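You operate a simulated robot arm through the tools that you are given. There is no shell and no other tool.

You run a simulated robot arm. Do the job below in one go: nothing can be reset, and whatever is moved stays where it is left.

## Task
Load the empty stapler, set it deep and staple the carton's lid.
Fine: strip in the magazine, yellow knob on deep, carton against the stop, one staple; fingers clear of the head.

Only the result counts: the job must be done as asked and must still hold three seconds after the hand-in. Knocking over, shifting, dropping, spilling or breaking anything else fails it. A push-on lid holds only when it is set on centred and level and pressed home; a screw cap is set on level and turned clockwise until tight.

## Robot
A 6-joint arm with a two-finger gripper, fixed in place. Base frame: the origin is at the foot of the arm, x ahead of it, y to its left, z up. Lengths are in cm, angles in degrees, forces in N, time in s.
Its first joint turns from -166.0 to 166.0 degrees. Payload 2.45 kg.
Tool frame: the origin (TCP) lies between the finger pads and is the grasp point; the fingertips stand 2 cm ahead of it; z points along the fingers, y is the line along which they close. The gripper opens to 14 cm. The gripper's body begins 16.8 cm behind the TCP.
Orientation is told as [roll, pitch, yaw] about the base's x, y, z axes, in that order, counted from this pose: with the fingers straight down and closing along the base's y, the tool's x points along the base's -x, its y along +y and its z along -z.

## Interface
- The arm moves only by the tool arm_command. Its argument "increments" is text: rows parted by semicolons, each of 7 numbers parted by spaces: the shift along the tool's x, y, z in units of 200 mm (1.0 is 200 mm), then the turn, a rotation vector about the tool's x, y, z in units of 45 degrees (1.0 is 45 degrees), then the finger opening in cm, from 0 to 14. In form: x y z wx wy wz gripper; .... A call has 1 to 20 rows; each row is the pose to reach, as a shift and turn from the pose commanded when the call began, along the tool's axes at that moment. A call with a number of a shift or a turn outside -1 to 1 is refused whole. Each row takes 0.2 s and may step no farther than 5 cm and 8.6 degrees from the row before; otherwise, or with a gripper value out of range, the whole call is refused. Where a pose cannot be reached the arm comes as near as it can. A force on the tool above 90 N (or 10 N above the force at the start of the call, whichever is more), or a blocked arm, ends the call early, and 0.2 s more pass. Each finger travels about 4.5 cm/s and halts on what it meets, pressing with about 30 N; the grip force reading is that of the motor and also rises with nothing between the fingers. The clock runs only during rows and for 0.2 s after the last one: add rows that repeat a pose to give the fingers time. The reply holds the time, the measured pose of the TCP, the force on the tool along the base axes, the opening and the grip force, in the units named above and with some noise, with the torque about the TCP (base axes, N m) and any sound that the robot's microphone picked up, and new pictures: "show" is both (left out), scene, wrist or none.
- Cameras (640 x 400 px; columns grow to the right, rows downward): "scene" is fixed at [4.82, -50.07, 173.6]; the picture's right is [0.62, -0.78, 0.00], its down [-0.45, -0.35, -0.82] and it looks along [0.64, 0.51, -0.57] (base axes); focal length 318 px, centre (320, 200). "wrist" rides on the gripper at [7.8, 1.1, -20.9] in the tool frame; the picture's right is [-0.14, 0.99, 0.00], its down [-0.92, -0.13, -0.37] and it looks along [-0.36, -0.05, 0.93] (tool axes); focal length 280 px, centre (320, 200). There is no depth. A picture from a camera that has moved, and an enlarged one, comes with that camera's place and axes in the base frame and with its lens.
- enlarge(camera, box): a new picture of the part [left, top, right, bottom] of that camera's present view, enlarged. The clock stands still meanwhile.
- hand_in(): hands the job in; it is judged then, once.

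Nothing tells you positions but the pictures and the camera data. Unless the task says otherwise, let go and move clear before handing in.

The tools are called after "Request:" as name(argument=value, ...) on one line, values as JSON. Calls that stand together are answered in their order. arm_command: Moves the arm, as the interface text tells. Its arguments: {"type":"object","properties":{"increments":{"type":"string"},"show":{"type":"string","enum":["both","scene","wrist","none"]}},"required":["increments"]} The other tools are called the same way: enlarge (camera, box) takes an enlarged picture of a part of a camera's view; hand_in () hands the job in.

At the start:

```text
t: 0.0
tool_pos: [67.51, 15.01, 136.78]
tcp_rot: [0.1, -0.1, 0.0]
contact_force: [0.6, -0.1, -0.5]
torque: [0.02, 0.02, 0.0]
opening: 14.02
grip_force: 0.0
```

scene: 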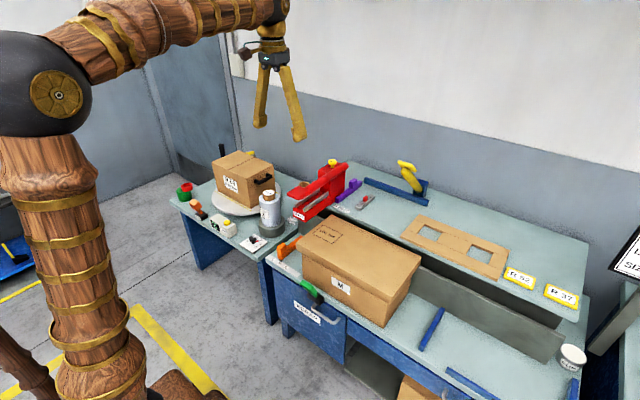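
wrist: 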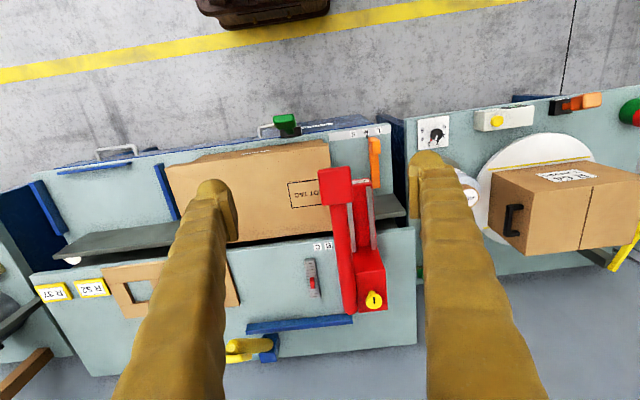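

I see a workbench with a red stapler, a large carton, and assorted controls; I'll enlarge the views to understand the layout before moving anything.

Request:
enlarge(camera="scene", box=[260, 140, 440, 260])

Request:
enlarge(camera="scene", box=[170, 140, 310, 260])

Request:
enlarge(camera="wrist", box=[220, 110, 430, 370])

Request:
enlarge(camera="scene", box=[260, 220, 440, 360])

Request:
enlarge(camera="scene", box=[400, 200, 640, 400])

```text
3.33 times, centred on (350, 200) of scene
camera zoom: at [4.82, -50.07, 173.6], right [0.62, -0.78, 0.0], down [-0.45, -0.35, -0.82], along [0.64, 0.51, -0.57], focal length 1059 px, centre (220, 200)
```

zoom: 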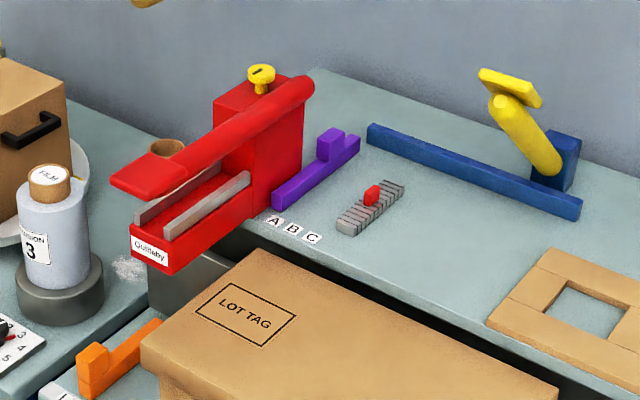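

```text
3.33 times, centred on (240, 200) of scene
camera zoom: at [4.82, -50.07, 173.6], right [0.62, -0.78, 0.0], down [-0.45, -0.35, -0.82], along [0.64, 0.51, -0.57], focal length 1059 px, centre (587, 200)
```

zoom: 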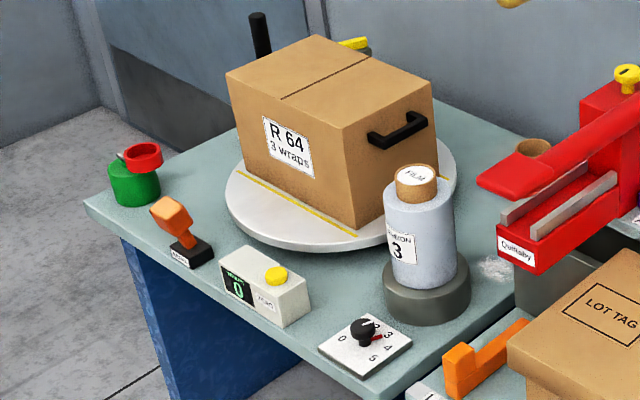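

```text
1.54 times, centred on (325, 240) of wrist
camera zoom: at [59.65, 16.02, 157.75], right [0.14, 0.99, 0.0], down [0.92, -0.13, 0.37], along [0.37, -0.05, -0.93], focal length 431 px, centre (312, 138)
```

zoom: 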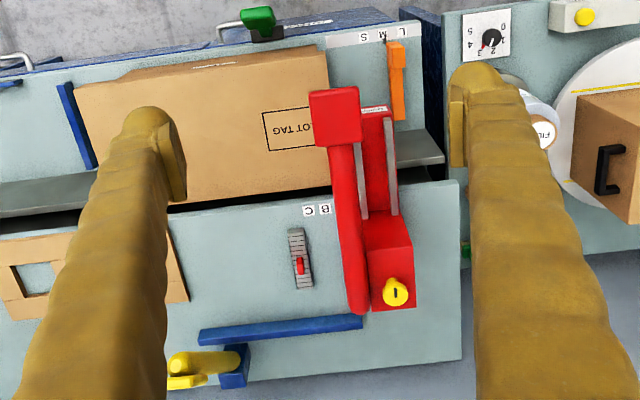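

```text
2.86 times, centred on (350, 290) of scene
camera zoom: at [4.82, -50.07, 173.6], right [0.62, -0.78, 0.0], down [-0.45, -0.35, -0.82], along [0.64, 0.51, -0.57], focal length 907 px, centre (234, -57)
```

zoom: 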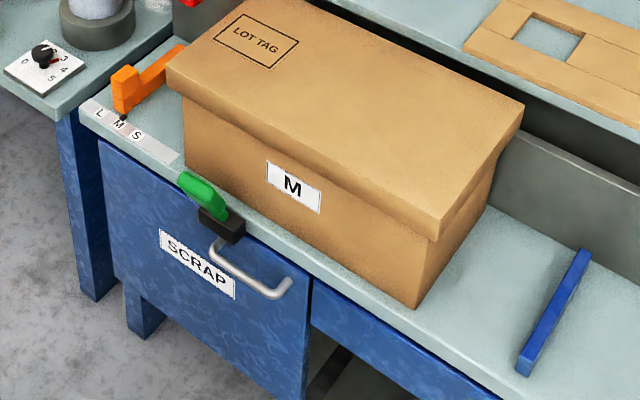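

```text
2.00 times, centred on (520, 300) of scene
camera zoom: at [4.82, -50.07, 173.6], right [0.62, -0.78, 0.0], down [-0.45, -0.35, -0.82], along [0.64, 0.51, -0.57], focal length 635 px, centre (-80, 0)
```

zoom: 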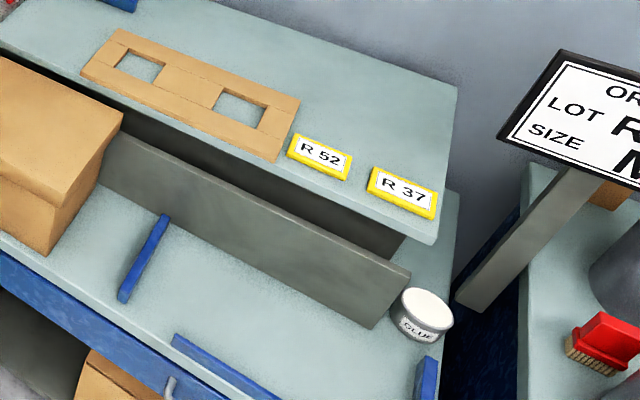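

The stapler sits around x 77–105, y 16–25 with its head at z≈109; the strip lies near (109, 7, 93), and the carton (lid top z≈89) spans y −27…14.5, with the orange stop farther along +y. I'll move the wrist camera closer, still well above everything, to understand the stapler.

Request:
arm_command(increments="-0.144 0.05 0.135 0 0 0 14; -0.288 0.1 0.27 0 0 0 14; -0.432 0.15 0.405 0 0 0 14; -0.575 0.2 0.54 0 0 0 14", show="both")

```text
t: 1.0
tool_pos: [78.94, 18.88, 126.05]
tcp_rot: [0.1, -0.1, 0.0]
contact_force: [0.1, -0.6, 0.5]
torque: [0.01, -0.04, 0.0]
opening: 13.99
grip_force: 0.1
camera wrist: at [71.04, 19.98, 146.94], right [0.14, 0.99, 0.0], down [0.92, -0.13, 0.37], along [0.37, -0.05, -0.93], focal length 280 px, centre (320, 200)
```

scene: 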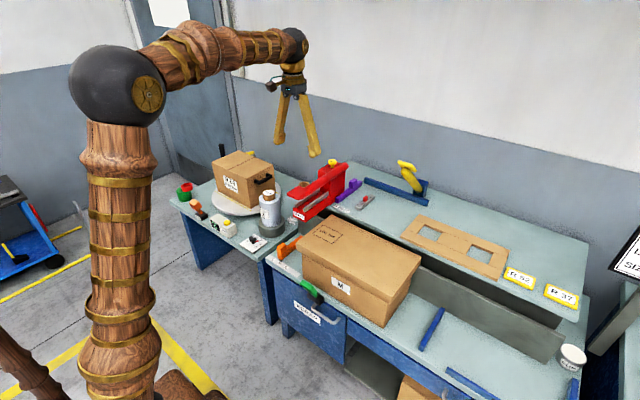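
wrist: 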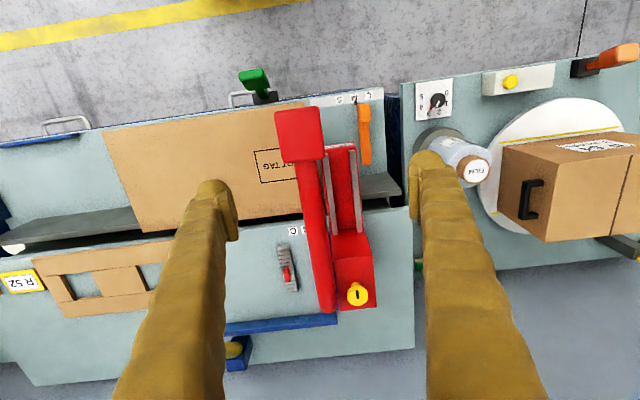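

Request:
enlarge(camera="wrist", box=[240, 90, 420, 330])

Request:
enlarge(camera="wrist", box=[320, 260, 400, 320])

Request:
enlarge(camera="wrist", box=[240, 60, 420, 190])

Request:
enlarge(camera="scene", box=[280, 150, 390, 230])

```text
1.67 times, centred on (330, 210) of wrist
camera zoom: at [71.04, 19.98, 146.94], right [0.14, 0.99, 0.0], down [0.92, -0.13, 0.37], along [0.37, -0.05, -0.93], focal length 467 px, centre (303, 183)
```

zoom: 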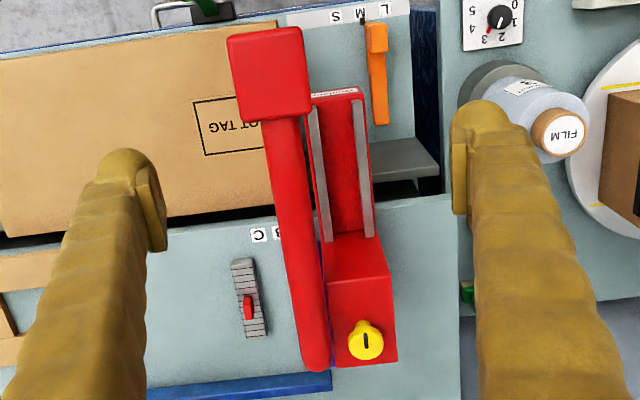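

```text
6.67 times, centred on (360, 290) of wrist
camera zoom: at [71.04, 19.98, 146.94], right [0.14, 0.99, 0.0], down [0.92, -0.13, 0.37], along [0.37, -0.05, -0.93], focal length 1869 px, centre (53, -400)
```

zoom: 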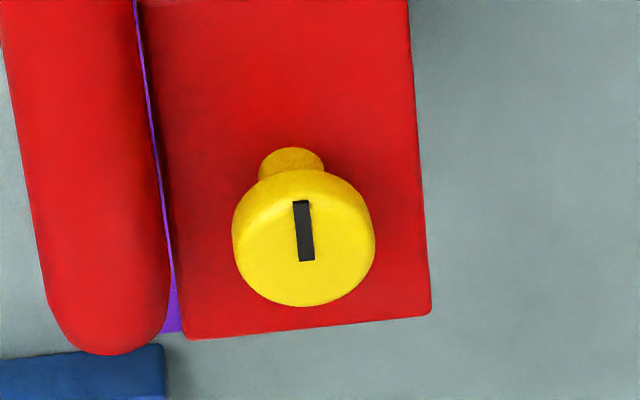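

```text
3.08 times, centred on (330, 125) of wrist
camera zoom: at [71.04, 19.98, 146.94], right [0.14, 0.99, 0.0], down [0.92, -0.13, 0.37], along [0.37, -0.05, -0.93], focal length 863 px, centre (289, 431)
```

zoom: 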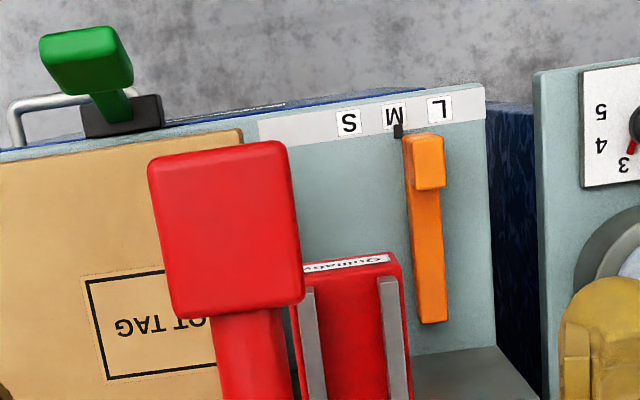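

```text
5.00 times, centred on (335, 190) of scene
camera zoom: at [4.82, -50.07, 173.6], right [0.62, -0.78, 0.0], down [-0.45, -0.35, -0.82], along [0.64, 0.51, -0.57], focal length 1588 px, centre (245, 250)
```

zoom: 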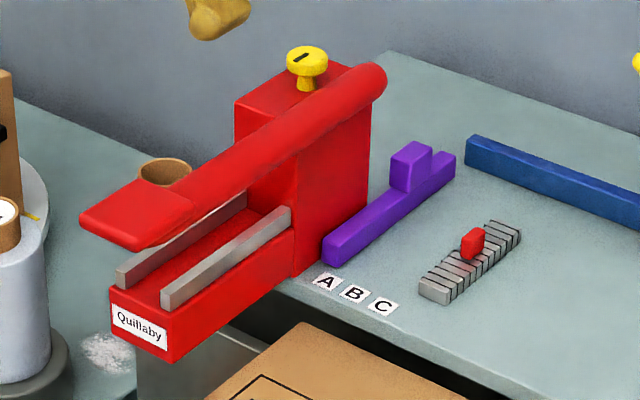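

The orange stop's pointer is on M and the knob's mark points along x; I still need to see the stapler's sides for shallow/deep marks. I'll back off and tilt the tool forward for a lower view.

Request:
arm_command(increments="0.12 0 0.11 0 -0.167 0 14; 0.24 0 0.22 0 -0.333 0 14; 0.36 0 0.34 0 -0.5 0 14; 0.48 0 0.46 0 -0.667 0 14; 0.6 0 0.58 0 -0.833 0 14; 0.72 0 0.7 0 -1.0 0 14", show="both")

```text
t: 2.4
tool_pos: [64.6, 19.01, 112.13]
tcp_rot: [0.3, -45.0, 0.0]
contact_force: [0.5, 0.3, -0.1]
torque: [0.02, 0.01, 0.01]
opening: 14.0
grip_force: 0.1
camera wrist: at [44.22, 20.06, 121.33], right [0.1, 0.99, 0.1], down [0.39, -0.13, 0.91], along [0.92, -0.05, -0.4], focal length 280 px, centre (320, 200)
```

scene: 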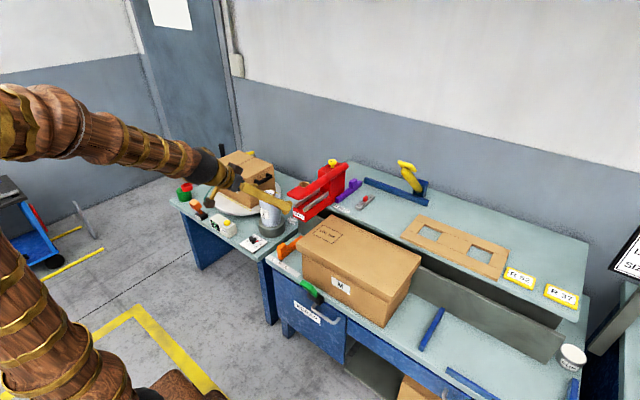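
wrist: 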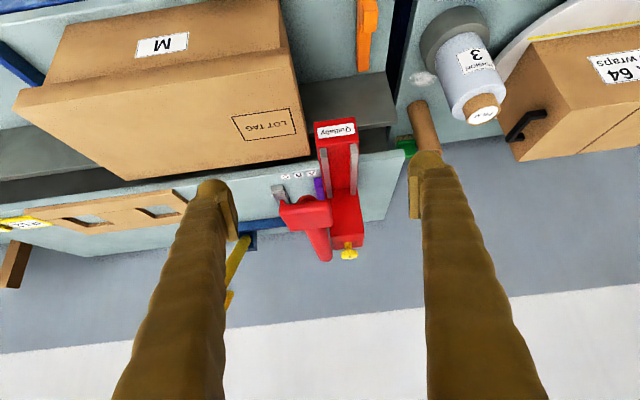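

Request:
enlarge(camera="wrist", box=[230, 100, 420, 270])

Request:
enlarge(camera="wrist", box=[240, 0, 440, 130])

```text
2.35 times, centred on (325, 185) of wrist
camera zoom: at [44.22, 20.06, 121.33], right [0.1, 0.99, 0.1], down [0.39, -0.13, 0.91], along [0.92, -0.05, -0.4], focal length 660 px, centre (308, 235)
```

zoom: 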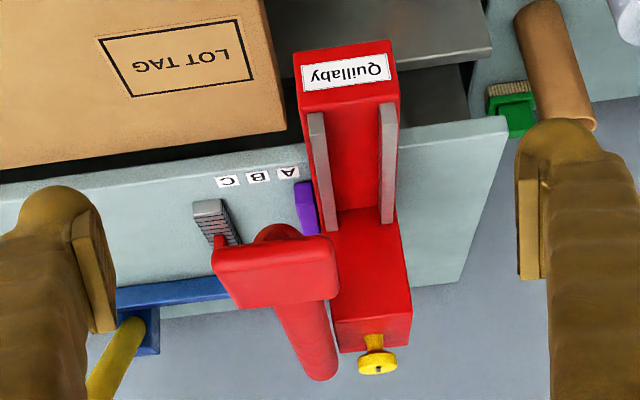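

```text
3.08 times, centred on (340, 65) of wrist
camera zoom: at [44.22, 20.06, 121.33], right [0.1, 0.99, 0.1], down [0.39, -0.13, 0.91], along [0.92, -0.05, -0.4], focal length 863 px, centre (258, 615)
```

zoom: 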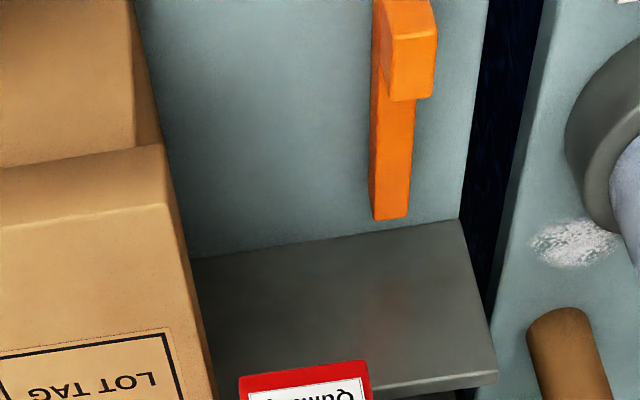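

The lever runs along the stapler's −y side, and no depth labels are visible from the front. I'll straighten the tool, then yaw round to view the stapler from its +y side and rear.

Request:
arm_command(increments="-0.141 0.025 -0.047 0 0.167 0 14; -0.283 0.05 -0.094 0 0.333 0 14; -0.424 0.075 -0.141 0 0.5 0 14; -0.565 0.1 -0.189 0 0.667 0 14; -0.707 0.125 -0.236 0 0.833 0 14; -0.848 0.15 -0.283 0 1.0 0 14", show="none")

Request:
arm_command(increments="-0.1 0.1 0 0 0 0.167 14; -0.2 0.2 0 0 0 0.333 14; -0.3 0.3 0 0 0 0.5 14; -0.4 0.4 0 0 0 0.667 14; -0.5 0.5 0 0 0 0.833 14; -0.6 0.6 0 0 0 1.0 14", show="wrist")

```text
t: 3.8
tool_pos: [72.6, 22.03, 128.12]
tcp_rot: [0.1, -0.1, 0.0]
contact_force: [-0.3, 0.6, 1.4]
torque: [0.03, -0.07, 0.03]
opening: 14.02
grip_force: 0.0
```

```text
t: 5.2
tool_pos: [84.63, 34.04, 128.1]
tcp_rot: [0.0, 0.0, -45.1]
contact_force: [-1.3, -0.1, 1.1]
torque: [0.0, -0.03, 0.0]
opening: 13.99
grip_force: 0.2
camera wrist: at [79.79, 40.29, 149.11], right [0.8, 0.6, 0.0], down [0.56, -0.74, 0.37], along [0.22, -0.29, -0.93], focal length 280 px, centre (320, 200)
```

wrist: 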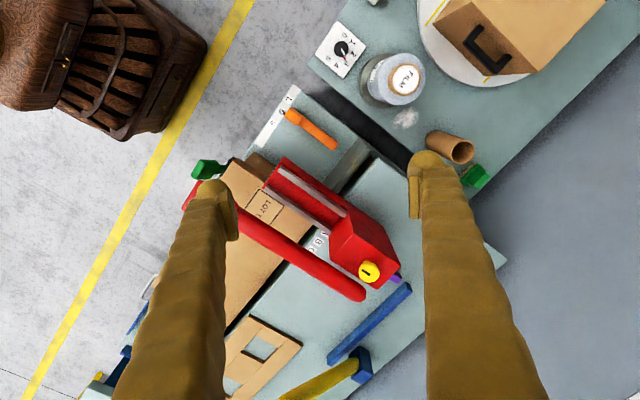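

Request:
arm_command(increments="-0.023 0.13 0.05 0 0 0.167 14; -0.047 0.26 0.1 0 0 0.333 14; -0.07 0.39 0.15 0 0 0.5 14; -0.093 0.52 0.2 0 0 0.667 14; -0.117 0.65 0.25 0 0 0.833 14; -0.14 0.78 0.3 0 0 1.0 14", show="wrist")

```text
t: 6.6
tool_pos: [97.67, 43.13, 122.19]
tcp_rot: [0.1, 0.1, -90.2]
contact_force: [0.4, -0.5, 0.7]
torque: [0.04, -0.05, -0.01]
opening: 14.01
grip_force: 0.1
camera wrist: at [98.65, 50.86, 143.1], right [0.99, -0.14, 0.0], down [-0.13, -0.92, 0.37], along [-0.05, -0.36, -0.93], focal length 280 px, centre (320, 200)
```

wrist: 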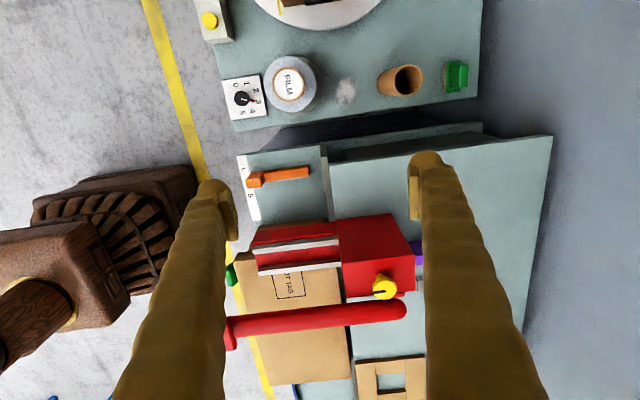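

Request:
arm_command(increments="0 0 0 0 -0.15 0 14; 0 0 0 0 -0.3 0 14; 0 0 0 0 -0.45 0 14; 0 0 0 0 -0.6 0 14; 0 0 0 0 -0.75 0 14; 0 0 0 0 -0.9 0 14", show="both")

```text
t: 8.0
tool_pos: [95.44, 41.01, 120.18]
tcp_rot: [1.0, -40.2, -90.0]
contact_force: [0.4, -0.1, 0.7]
torque: [0.06, 0.01, -0.01]
opening: 14.0
grip_force: 0.1
out of reach, approached as far as the arm can: row 4, 5, 6
camera wrist: at [96.28, 60.49, 131.2], right [0.99, -0.1, 0.1], down [-0.14, -0.47, 0.87], along [-0.04, -0.88, -0.47], focal length 280 px, centre (320, 200)
```

scene: 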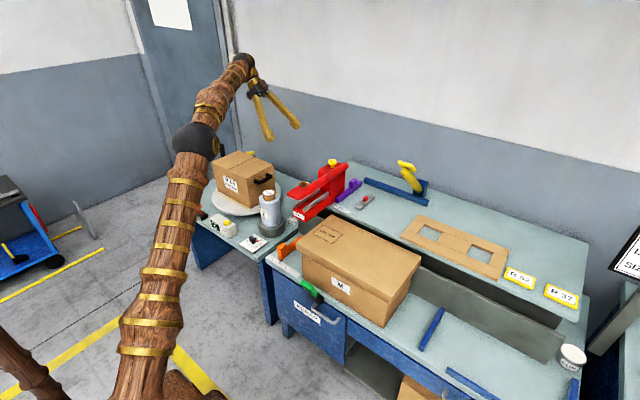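
wrist: 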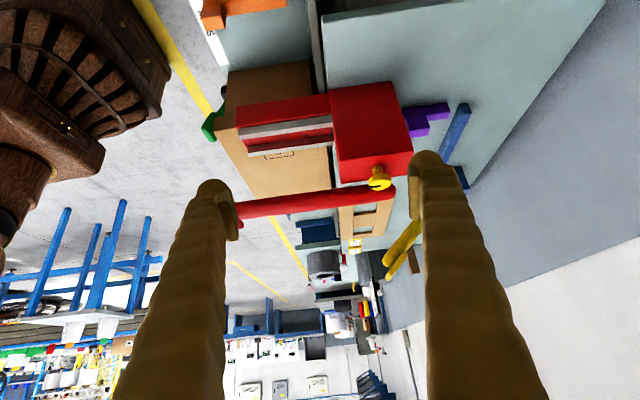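

Request:
enlarge(camera="wrist", box=[210, 60, 480, 230])

Request:
enlarge(camera="wrist", box=[320, 80, 430, 210])

```text
2.35 times, centred on (345, 145) of wrist
camera zoom: at [96.28, 60.49, 131.2], right [0.99, -0.1, 0.1], down [-0.14, -0.47, 0.87], along [-0.04, -0.88, -0.47], focal length 660 px, centre (261, 329)
```

zoom: 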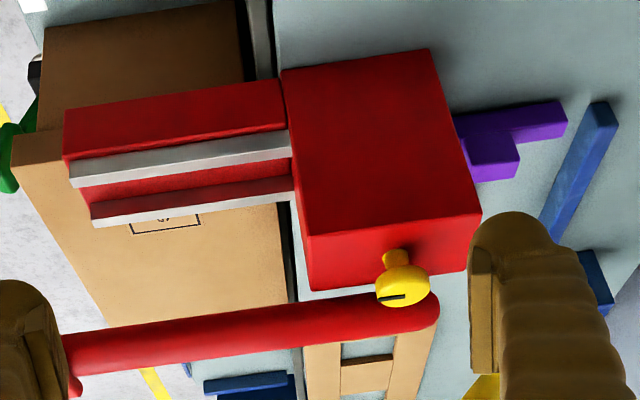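

```text
3.08 times, centred on (375, 145) of wrist
camera zoom: at [96.28, 60.49, 131.2], right [0.99, -0.1, 0.1], down [-0.14, -0.47, 0.87], along [-0.04, -0.88, -0.47], focal length 863 px, centre (151, 369)
```

zoom: 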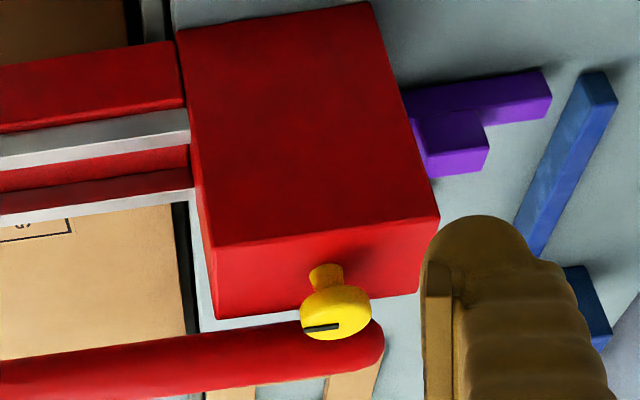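

No labels on the top, front or sides, so I'll check the stapler's rear face too. I'll straighten, yaw on to 180° and look back from behind.

Request:
arm_command(increments="-0.096 -0.042 0.015 0 0.15 0 14; -0.192 -0.083 0.03 0 0.3 0 14; -0.288 -0.125 0.045 0 0.45 0 14; -0.384 -0.167 0.06 0 0.6 0 14; -0.48 -0.208 0.075 0 0.75 0 14; -0.576 -0.25 0.09 0 0.9 0 14", show="none")

Request:
arm_command(increments="-0.06 0 0 0 0 0.167 14; -0.13 0 0 0 0 0.333 14; -0.2 0 0 0 0 0.5 14; -0.27 0 0 0 0 0.667 14; -0.34 0 0 0 0 0.833 14; -0.4 0 0 0 0 1.0 14", show="none")

Request:
arm_command(increments="0 0 0 0 0 0.167 14; 0 0 0 0 0 0.333 14; 0 0 0 0 0 0.5 14; 0 0 0 0 0 0.667 14; 0 0 0 0 0 0.833 14; 0 0 0 0 0 1.0 14", show="wrist")

```text
t: 9.4
tool_pos: [90.46, 31.23, 126.04]
tcp_rot: [0.1, 0.2, -90.0]
contact_force: [0.2, 0.5, -0.5]
torque: [-0.04, 0.03, -0.01]
opening: 13.98
grip_force: 0.0
```

```text
t: 10.8
tool_pos: [90.57, 23.26, 126.19]
tcp_rot: [0.1, 0.1, -135.1]
contact_force: [0.4, -0.5, 0.1]
torque: [0.0, -0.01, -0.02]
opening: 14.0
grip_force: 0.0
```

```text
t: 12.2
tool_pos: [90.53, 23.21, 126.19]
tcp_rot: [0.0, 0.2, -157.5]
contact_force: [-0.3, -0.1, 0.2]
torque: [0.01, 0.02, 0.02]
opening: 14.01
grip_force: 0.1
out of reach, approached as far as the arm can: row 4, 5, 6
camera wrist: at [98.12, 25.09, 147.19], right [0.25, -0.97, 0.0], down [-0.9, -0.23, 0.37], along [-0.36, -0.09, -0.93], focal length 280 px, centre (320, 200)
```

wrist: 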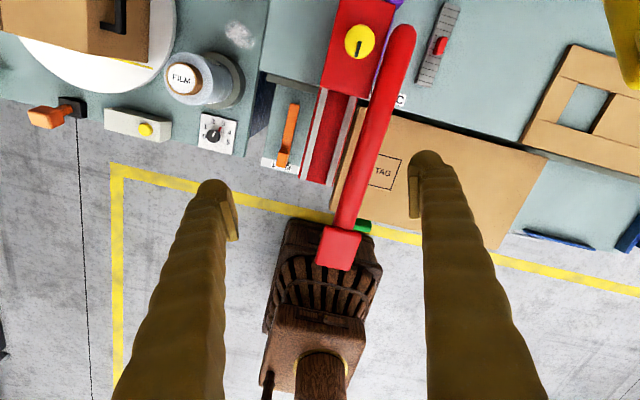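

Request:
arm_command(increments="0.13 0 0.05 0 0 -0.17 14; 0.26 0 0.1 0 0 -0.34 14; 0.38 0 0.15 0 0 -0.5 14", show="none")

Request:
arm_command(increments="0 0 0 0 -0.15 0 14; 0 0 0 0 -0.3 0 14; 0 0 0 0 -0.45 0 14", show="both")

```text
t: 13.0
tool_pos: [97.57, 26.05, 123.41]
tcp_rot: [0.0, 0.3, -134.9]
contact_force: [-0.7, 0.0, -0.1]
torque: [0.02, -0.07, -0.03]
opening: 14.0
grip_force: 0.3
```

```text
t: 13.8
tool_pos: [95.96, 25.45, 121.7]
tcp_rot: [0.2, -19.8, -135.1]
contact_force: [-0.5, -0.3, -0.1]
torque: [-0.01, 0.08, 0.01]
opening: 13.98
grip_force: 0.1
out of reach, approached as far as the arm can: row 3
camera wrist: at [106.87, 34.92, 138.83], right [0.61, -0.79, 0.05], down [-0.62, -0.43, 0.66], along [-0.5, -0.43, -0.75], focal length 280 px, centre (320, 200)
```

scene: 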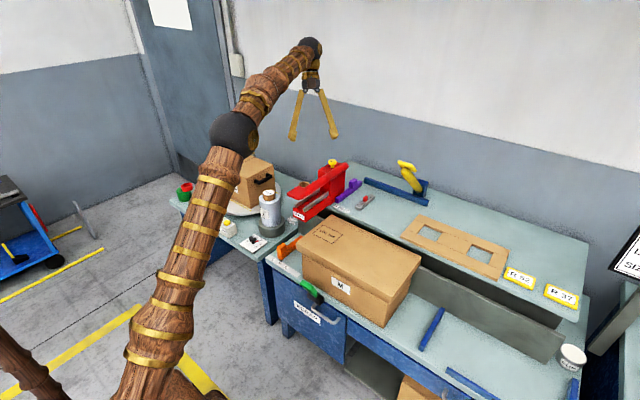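
wrist: 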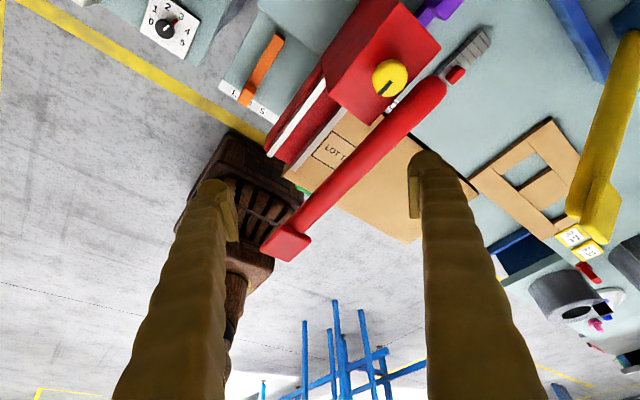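

Request:
enlarge(camera="wrist", box=[310, 0, 500, 130])

Request:
enlarge(camera="wrist", box=[250, 60, 370, 180])

```text
3.08 times, centred on (405, 65) of wrist
camera zoom: at [106.87, 34.92, 138.83], right [0.61, -0.79, 0.05], down [-0.62, -0.43, 0.66], along [-0.5, -0.43, -0.75], focal length 863 px, centre (58, 615)
```

zoom: 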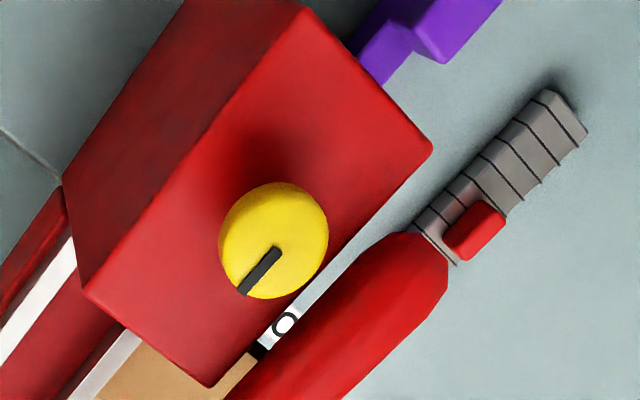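

```text
3.33 times, centred on (310, 120) of wrist
camera zoom: at [106.87, 34.92, 138.83], right [0.61, -0.79, 0.05], down [-0.62, -0.43, 0.66], along [-0.5, -0.43, -0.75], focal length 935 px, centre (353, 467)
```

zoom: 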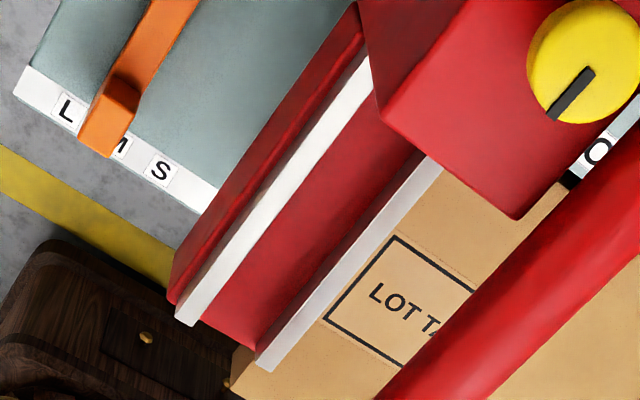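

Request:
enlarge(camera="scene", box=[600, 200, 640, 300])

Request:
enlarge(camera="scene", box=[130, 0, 260, 80])

Request:
enlarge(camera="scene", box=[320, 150, 350, 172])

Request:
enlarge(camera="scene", box=[385, 150, 440, 210])

```text
4.00 times, centred on (620, 250) of scene
camera zoom: at [4.82, -50.07, 173.6], right [0.62, -0.78, 0.0], down [-0.45, -0.35, -0.82], along [0.64, 0.51, -0.57], focal length 1270 px, centre (-880, 0)
```

zoom: 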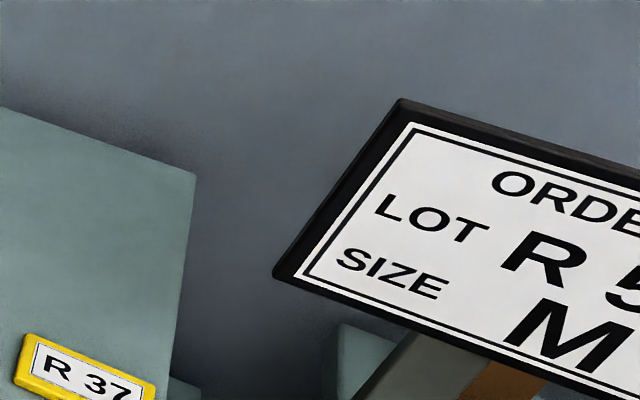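

```text
4.92 times, centred on (195, 40) of scene
camera zoom: at [4.82, -50.07, 173.6], right [0.62, -0.78, 0.0], down [-0.45, -0.35, -0.82], along [0.64, 0.51, -0.57], focal length 1564 px, centre (935, 988)
```

zoom: 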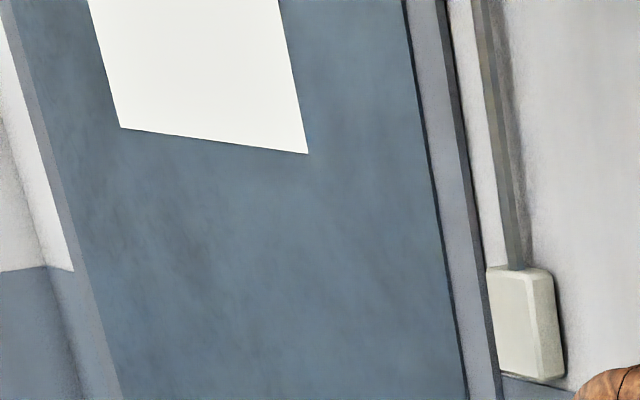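

```text
16.00 times, centred on (335, 161) of scene
camera zoom: at [4.82, -50.07, 173.6], right [0.62, -0.78, 0.0], down [-0.45, -0.35, -0.82], along [0.64, 0.51, -0.57], focal length 5081 px, centre (80, 824)
```

zoom: 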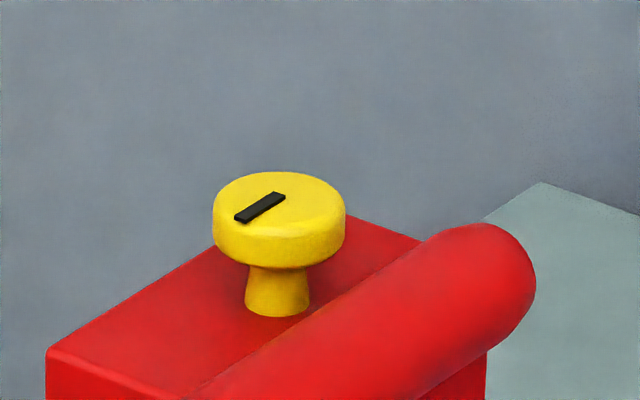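

```text
6.67 times, centred on (412, 180) of scene
camera zoom: at [4.82, -50.07, 173.6], right [0.62, -0.78, 0.0], down [-0.45, -0.35, -0.82], along [0.64, 0.51, -0.57], focal length 2117 px, centre (-297, 333)
```

zoom: 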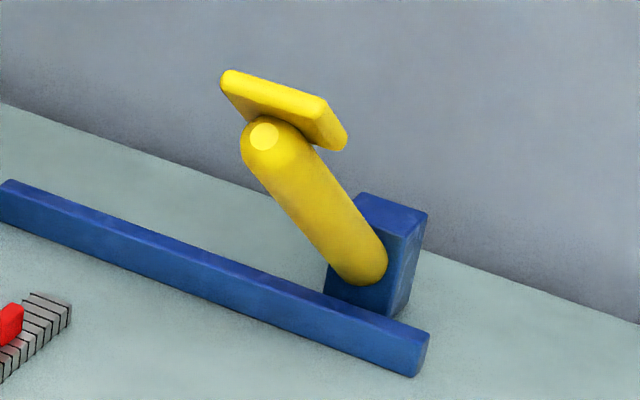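

The stapler shows no depth labels from any angle I've had so far; the order sign reads lot R5?, size M, matching the carton and stop. I'll unwind the wrist to yaw 0 over the strip and look at it closely.

Request:
arm_command(increments="-0.188 0 0.033 0 0.15 0 14; -0.376 0 0.067 0 0.3 0 14; -0.565 0 0.1 0 0.45 0 14", show="none")

Request:
arm_command(increments="-0.035 0.035 0 0 0 -0.167 14; -0.07 0.07 0 0 0 -0.333 14; -0.105 0.105 0 0 0 -0.5 14; -0.14 0.14 0 0 0 -0.667 14; -0.175 0.175 0 0 0 -0.833 14; -0.212 0.212 0 0 0 -1.0 14", show="none")

Request:
arm_command(increments="-0.05 0 0 0 0 -0.167 14; -0.1 0 0 0 0 -0.333 14; -0.15 0 0 0 0 -0.5 14; -0.2 0 0 0 0 -0.667 14; -0.25 0 0 0 0 -0.833 14; -0.3 0 0 0 0 -1.0 14", show="none")

Request:
arm_command(increments="0 0 0 0 0 -0.167 14; 0 0 0 0 0 -0.333 14; 0 0 0 0 0 -0.5 14; 0 0 0 0 0 -0.667 14; 0 0 0 0 0 -0.833 14; 0 0 0 0 0 -1.0 14", show="wrist")

```text
t: 14.6
tool_pos: [87.95, 17.48, 123.52]
tcp_rot: [-0.1, 0.0, -135.0]
contact_force: [0.8, 0.1, -1.0]
torque: [0.0, 0.18, -0.04]
opening: 14.01
grip_force: 0.0
```

```text
t: 16.0
tool_pos: [87.94, 11.42, 123.75]
tcp_rot: [0.2, 0.1, -90.0]
contact_force: [0.3, -0.3, 0.4]
torque: [0.03, -0.02, -0.03]
opening: 14.02
grip_force: 0.0
```

```text
t: 17.4
tool_pos: [88.0, 5.52, 123.79]
tcp_rot: [0.2, 0.0, -44.9]
contact_force: [-0.8, -1.0, 0.1]
torque: [0.03, 0.02, -0.03]
opening: 14.0
grip_force: 0.1
```

```text
t: 18.8
tool_pos: [87.98, 5.51, 123.74]
tcp_rot: [0.1, -0.1, 0.1]
contact_force: [-1.0, -0.5, -0.3]
torque: [0.0, 0.0, -0.01]
opening: 13.99
grip_force: 0.1
camera wrist: at [80.12, 6.48, 144.75], right [0.14, 0.99, 0.0], down [0.92, -0.13, 0.37], along [0.37, -0.05, -0.93], focal length 280 px, centre (320, 200)
```

wrist: 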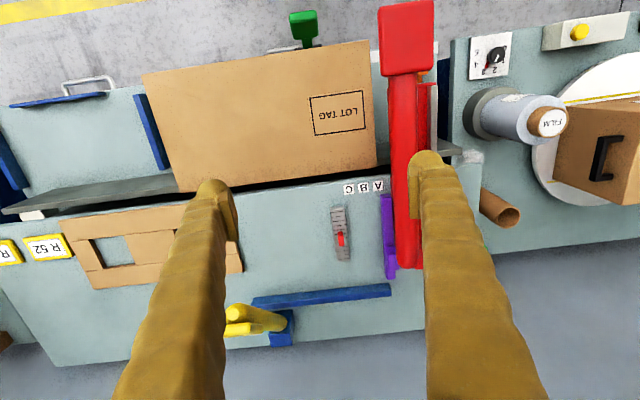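

Request:
enlarge(camera="wrist", box=[300, 170, 410, 290])

Request:
enlarge(camera="scene", box=[350, 185, 385, 215])

Request:
enlarge(camera="scene", box=[285, 170, 335, 225])

```text
3.33 times, centred on (355, 230) of wrist
camera zoom: at [80.12, 6.48, 144.75], right [0.14, 0.99, 0.0], down [0.92, -0.13, 0.37], along [0.37, -0.05, -0.93], focal length 935 px, centre (203, 100)
```

zoom: 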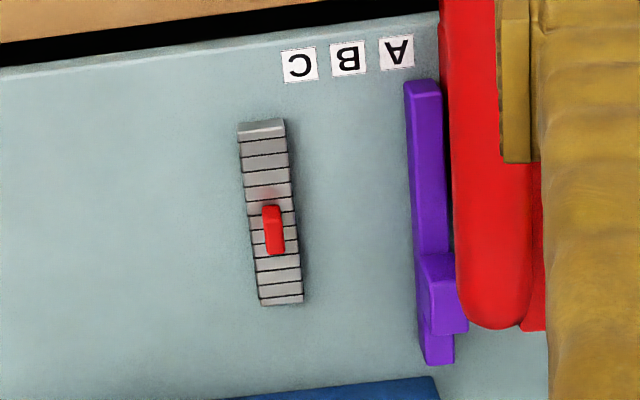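

```text
13.33 times, centred on (368, 200) of scene
camera zoom: at [4.82, -50.07, 173.6], right [0.62, -0.78, 0.0], down [-0.45, -0.35, -0.82], along [0.64, 0.51, -0.57], focal length 4234 px, centre (-313, 200)
```

zoom: 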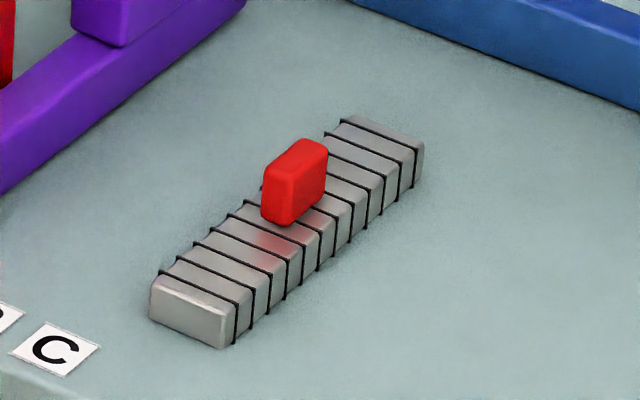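

```text
7.27 times, centred on (310, 198) of scene
camera zoom: at [4.82, -50.07, 173.6], right [0.62, -0.78, 0.0], down [-0.45, -0.35, -0.82], along [0.64, 0.51, -0.57], focal length 2310 px, centre (393, 218)
```

zoom: 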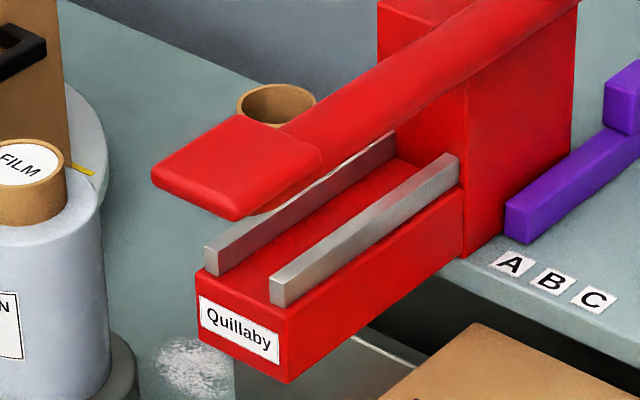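

The strip (13 × 3 × 1.6 cm) lies along x centred at about (109.7, 6.85), with its red tab (about 1.2 cm thick in y) on top to z≈94; the magazine channel centre is y≈21.85, floor z≈95. I'll approach above the tab and check how far the arm reaches with the tool straight down.

Request:
arm_command(increments="-0.15 0.016 0.109 0 0 0 10; -0.3 0.032 0.218 0 0 0 7; -0.45 0.048 0.327 0 0 0 5; -0.6 0.065 0.435 0 0 0 4", show="none")

Request:
arm_command(increments="-0.16 0 0.16 0 0 0 4; -0.32 0 0.32 0 0 0 4; -0.48 0 0.48 0 0 0 4", show="both")

```text
t: 19.8
tool_pos: [100.09, 6.88, 115.12]
tcp_rot: [0.1, -0.2, 0.0]
contact_force: [0.4, 0.1, 0.6]
torque: [-0.04, -0.04, 0.0]
opening: 5.56
grip_force: 0.0
```

```text
t: 20.6
tool_pos: [109.74, 6.93, 105.64]
tcp_rot: [0.2, -0.3, 0.0]
contact_force: [0.0, 0.3, 1.7]
torque: [0.03, -0.07, 0.01]
opening: 3.97
grip_force: 0.1
camera wrist: at [101.76, 7.88, 126.54], right [0.14, 0.99, 0.0], down [0.92, -0.13, 0.37], along [0.37, -0.05, -0.93], focal length 280 px, centre (320, 200)
```

scene: 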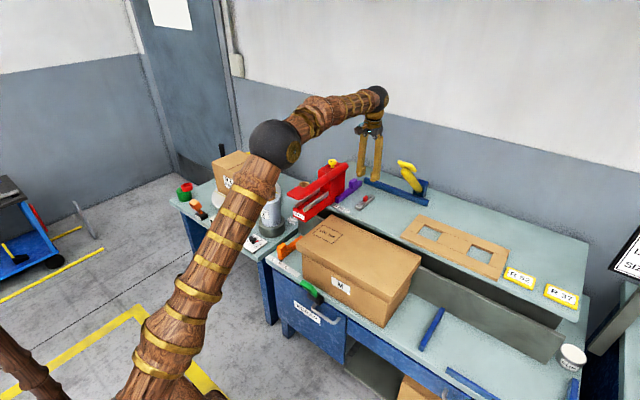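
wrist: 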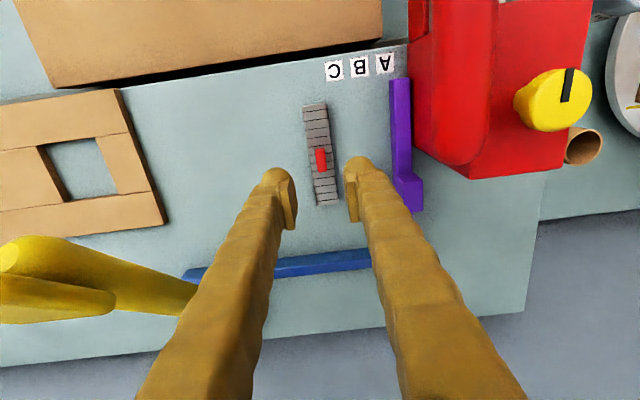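

Reach is fine with the tool straight down here. I'll enlarge the view to measure the tab and finger alignment precisely.

Request:
enlarge(camera="wrist", box=[260, 90, 420, 230])

Request:
enlarge(camera="wrist", box=[480, 40, 620, 190])

```text
2.86 times, centred on (340, 160) of wrist
camera zoom: at [101.76, 7.88, 126.54], right [0.14, 0.99, 0.0], down [0.92, -0.13, 0.37], along [0.37, -0.05, -0.93], focal length 801 px, centre (263, 314)
```

zoom: 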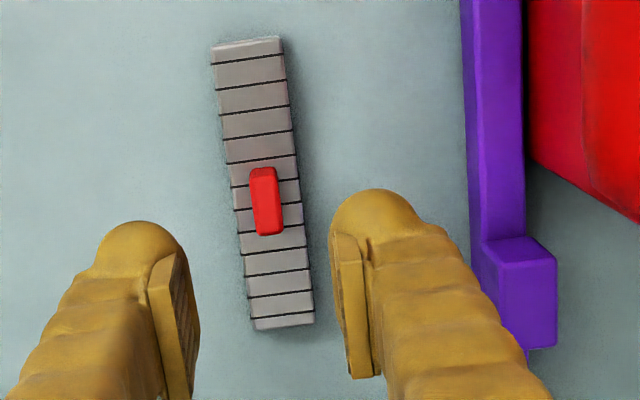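

```text
2.67 times, centred on (550, 115) of wrist
camera zoom: at [101.76, 7.88, 126.54], right [0.14, 0.99, 0.0], down [0.92, -0.13, 0.37], along [0.37, -0.05, -0.93], focal length 748 px, centre (-293, 427)
```

zoom: 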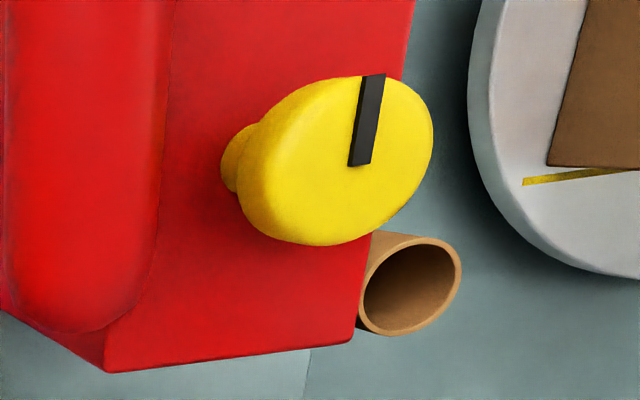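

The tab is centred under the gripper (y≈6.93). I'll descend to just above it and check again.

Request:
arm_command(increments="-0.005 0 0.2 0 0 0 4; -0.005 0 0.4 0 0 0 4", show="wrist")

Request:
enlarge(camera="scene", box=[345, 160, 400, 215])

Request:
enlarge(camera="wrist", box=[260, 60, 400, 240])

```text
t: 21.2
tool_pos: [109.78, 6.77, 97.62]
tcp_rot: [0.1, -0.1, 0.0]
contact_force: [0.2, 0.0, 0.8]
torque: [0.01, -0.03, 0.01]
opening: 4.0
grip_force: 0.0
camera wrist: at [101.83, 7.82, 118.5], right [0.14, 0.99, 0.0], down [0.92, -0.13, 0.37], along [0.37, -0.05, -0.93], focal length 280 px, centre (320, 200)
```

wrist: 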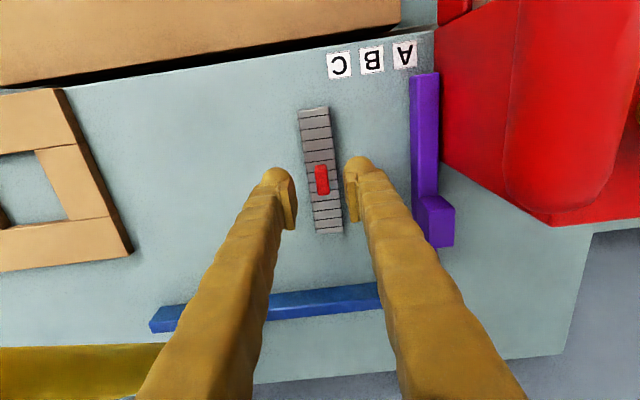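

```text
7.27 times, centred on (372, 188) of scene
camera zoom: at [4.82, -50.07, 173.6], right [0.62, -0.78, 0.0], down [-0.45, -0.35, -0.82], along [0.64, 0.51, -0.57], focal length 2310 px, centre (-62, 291)
```

zoom: 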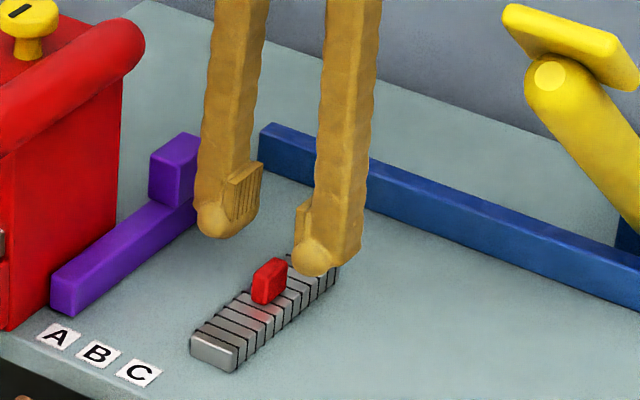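

```text
2.22 times, centred on (330, 150) of wrist
camera zoom: at [101.83, 7.82, 118.5], right [0.14, 0.99, 0.0], down [0.92, -0.13, 0.37], along [0.37, -0.05, -0.93], focal length 623 px, centre (298, 311)
```

zoom: 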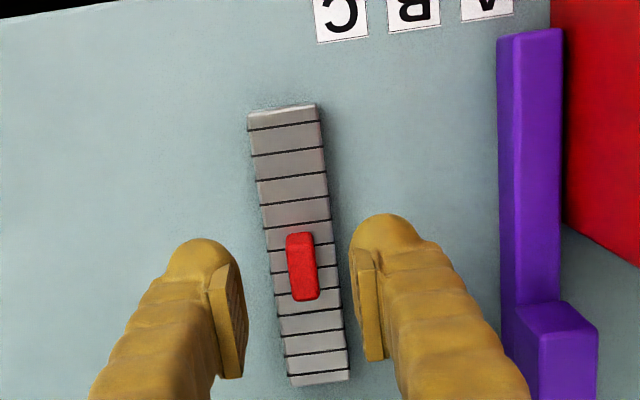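

Request:
arm_command(increments="-0.002 0.005 0.06 0 0 0 4; -0.002 0.005 0.125 0 0 0 4", show="none")

Request:
enlarge(camera="scene", box=[350, 180, 390, 215])

Request:
enlarge(camera="wrist", box=[260, 60, 400, 240])

```text
t: 21.8
tool_pos: [109.7, 7.02, 94.97]
tcp_rot: [0.1, 0.0, -0.1]
contact_force: [0.1, 1.2, 0.6]
torque: [0.0, -0.02, 0.01]
opening: 4.01
grip_force: 0.1
```

```text
11.43 times, centred on (370, 198) of scene
camera zoom: at [4.82, -50.07, 173.6], right [0.62, -0.78, 0.0], down [-0.45, -0.35, -0.82], along [0.64, 0.51, -0.57], focal length 3630 px, centre (-251, 229)
```

zoom: 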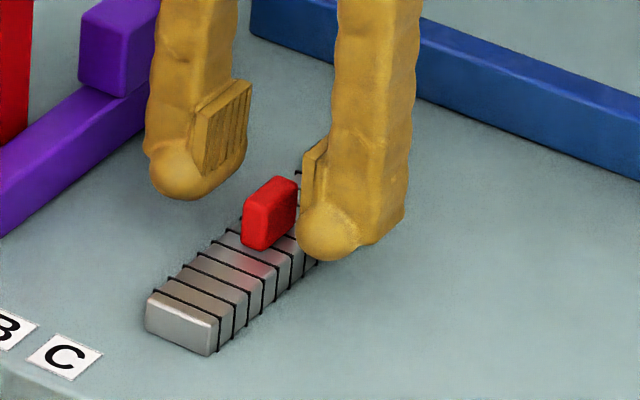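

```text
2.22 times, centred on (330, 150) of wrist
camera zoom: at [101.89, 7.93, 115.93], right [0.14, 0.99, 0.0], down [0.92, -0.13, 0.37], along [0.37, -0.05, -0.93], focal length 623 px, centre (298, 311)
```

zoom: 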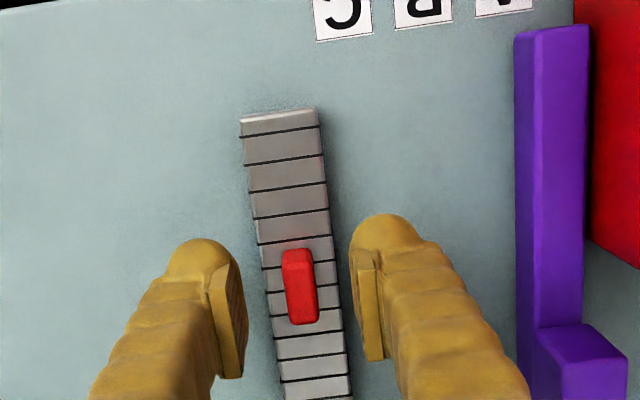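

The fingertips straddle the tab correctly; I'll lower a bit more and close on it.

Request:
arm_command(increments="0 -0.002 0.02 0 0 0 4; 0 -0.002 0.032 0 0 0 4; 0 -0.002 0.032 0 0 0 3; 0 -0.002 0.032 0 0 0 2; 0 -0.002 0.032 0 0 0 1; 0 -0.002 0.032 0 0 0 0.8; 0 -0.002 0.032 0 0 0 0.8; 0 -0.002 0.032 0 0 0 0.8", show="none")

Request:
enlarge(camera="scene", box=[350, 180, 390, 215])

```text
t: 23.6
tool_pos: [109.71, 7.01, 94.38]
tcp_rot: [0.1, -0.1, -0.1]
contact_force: [0.5, 0.5, 0.3]
torque: [-0.01, -0.02, 0.04]
opening: 1.06
grip_force: 30.2
```

```text
11.43 times, centred on (370, 198) of scene
camera zoom: at [4.82, -50.07, 173.6], right [0.62, -0.78, 0.0], down [-0.45, -0.35, -0.82], along [0.64, 0.51, -0.57], focal length 3630 px, centre (-251, 229)
```

zoom: 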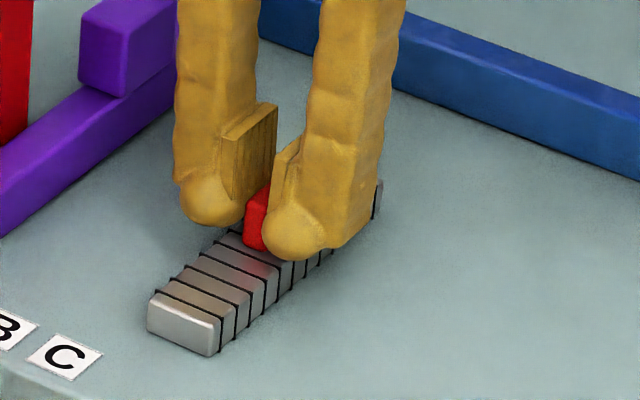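

The tab is gripped (opening 1.06 cm). I'll lift straight up and verify the strip comes along.

Request:
arm_command(increments="0 0 -0.05 0 0 0 0.8; 0 0 -0.1 0 0 0 0.8; 0 0 -0.2 0 0 0 0.8; 0 0 -0.35 0 0 0 0.8; 0 0 -0.55 0 0 0 0.8; 0 0 -0.75 0 0 0 0.8; 0 0 -0.95 0 0 0 0.8", show="wrist")

Request:
enlarge(camera="scene", box=[340, 120, 410, 190])

```text
t: 25.2
tool_pos: [109.83, 6.86, 113.33]
tcp_rot: [0.1, 0.0, 0.0]
contact_force: [0.2, -0.1, -1.4]
torque: [-0.02, 0.04, 0.0]
opening: 1.05
grip_force: 29.9
camera wrist: at [101.92, 7.81, 134.32], right [0.14, 0.99, 0.0], down [0.92, -0.13, 0.37], along [0.37, -0.05, -0.93], focal length 280 px, centre (320, 200)
```

wrist: 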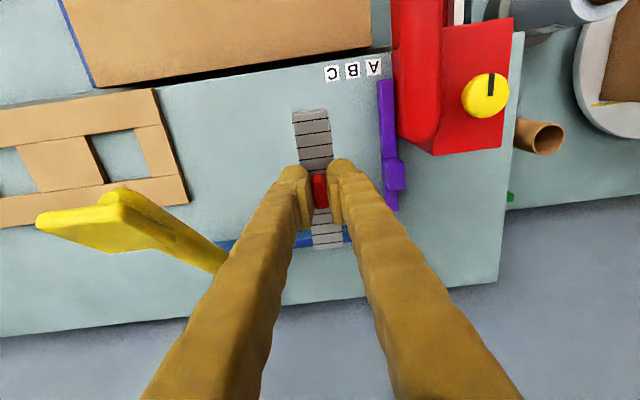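

```text
5.71 times, centred on (375, 155) of scene
camera zoom: at [4.82, -50.07, 173.6], right [0.62, -0.78, 0.0], down [-0.45, -0.35, -0.82], along [0.64, 0.51, -0.57], focal length 1815 px, centre (6, 457)
```

zoom: 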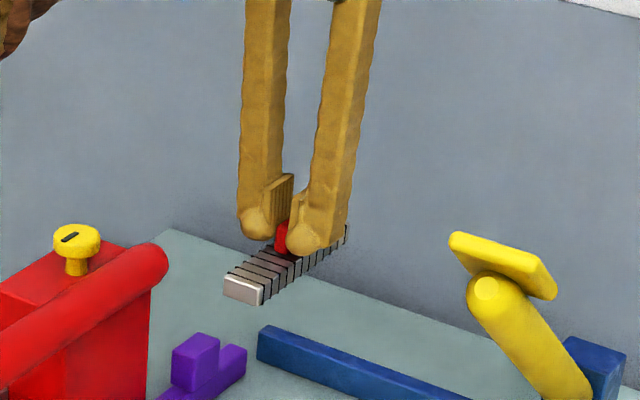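

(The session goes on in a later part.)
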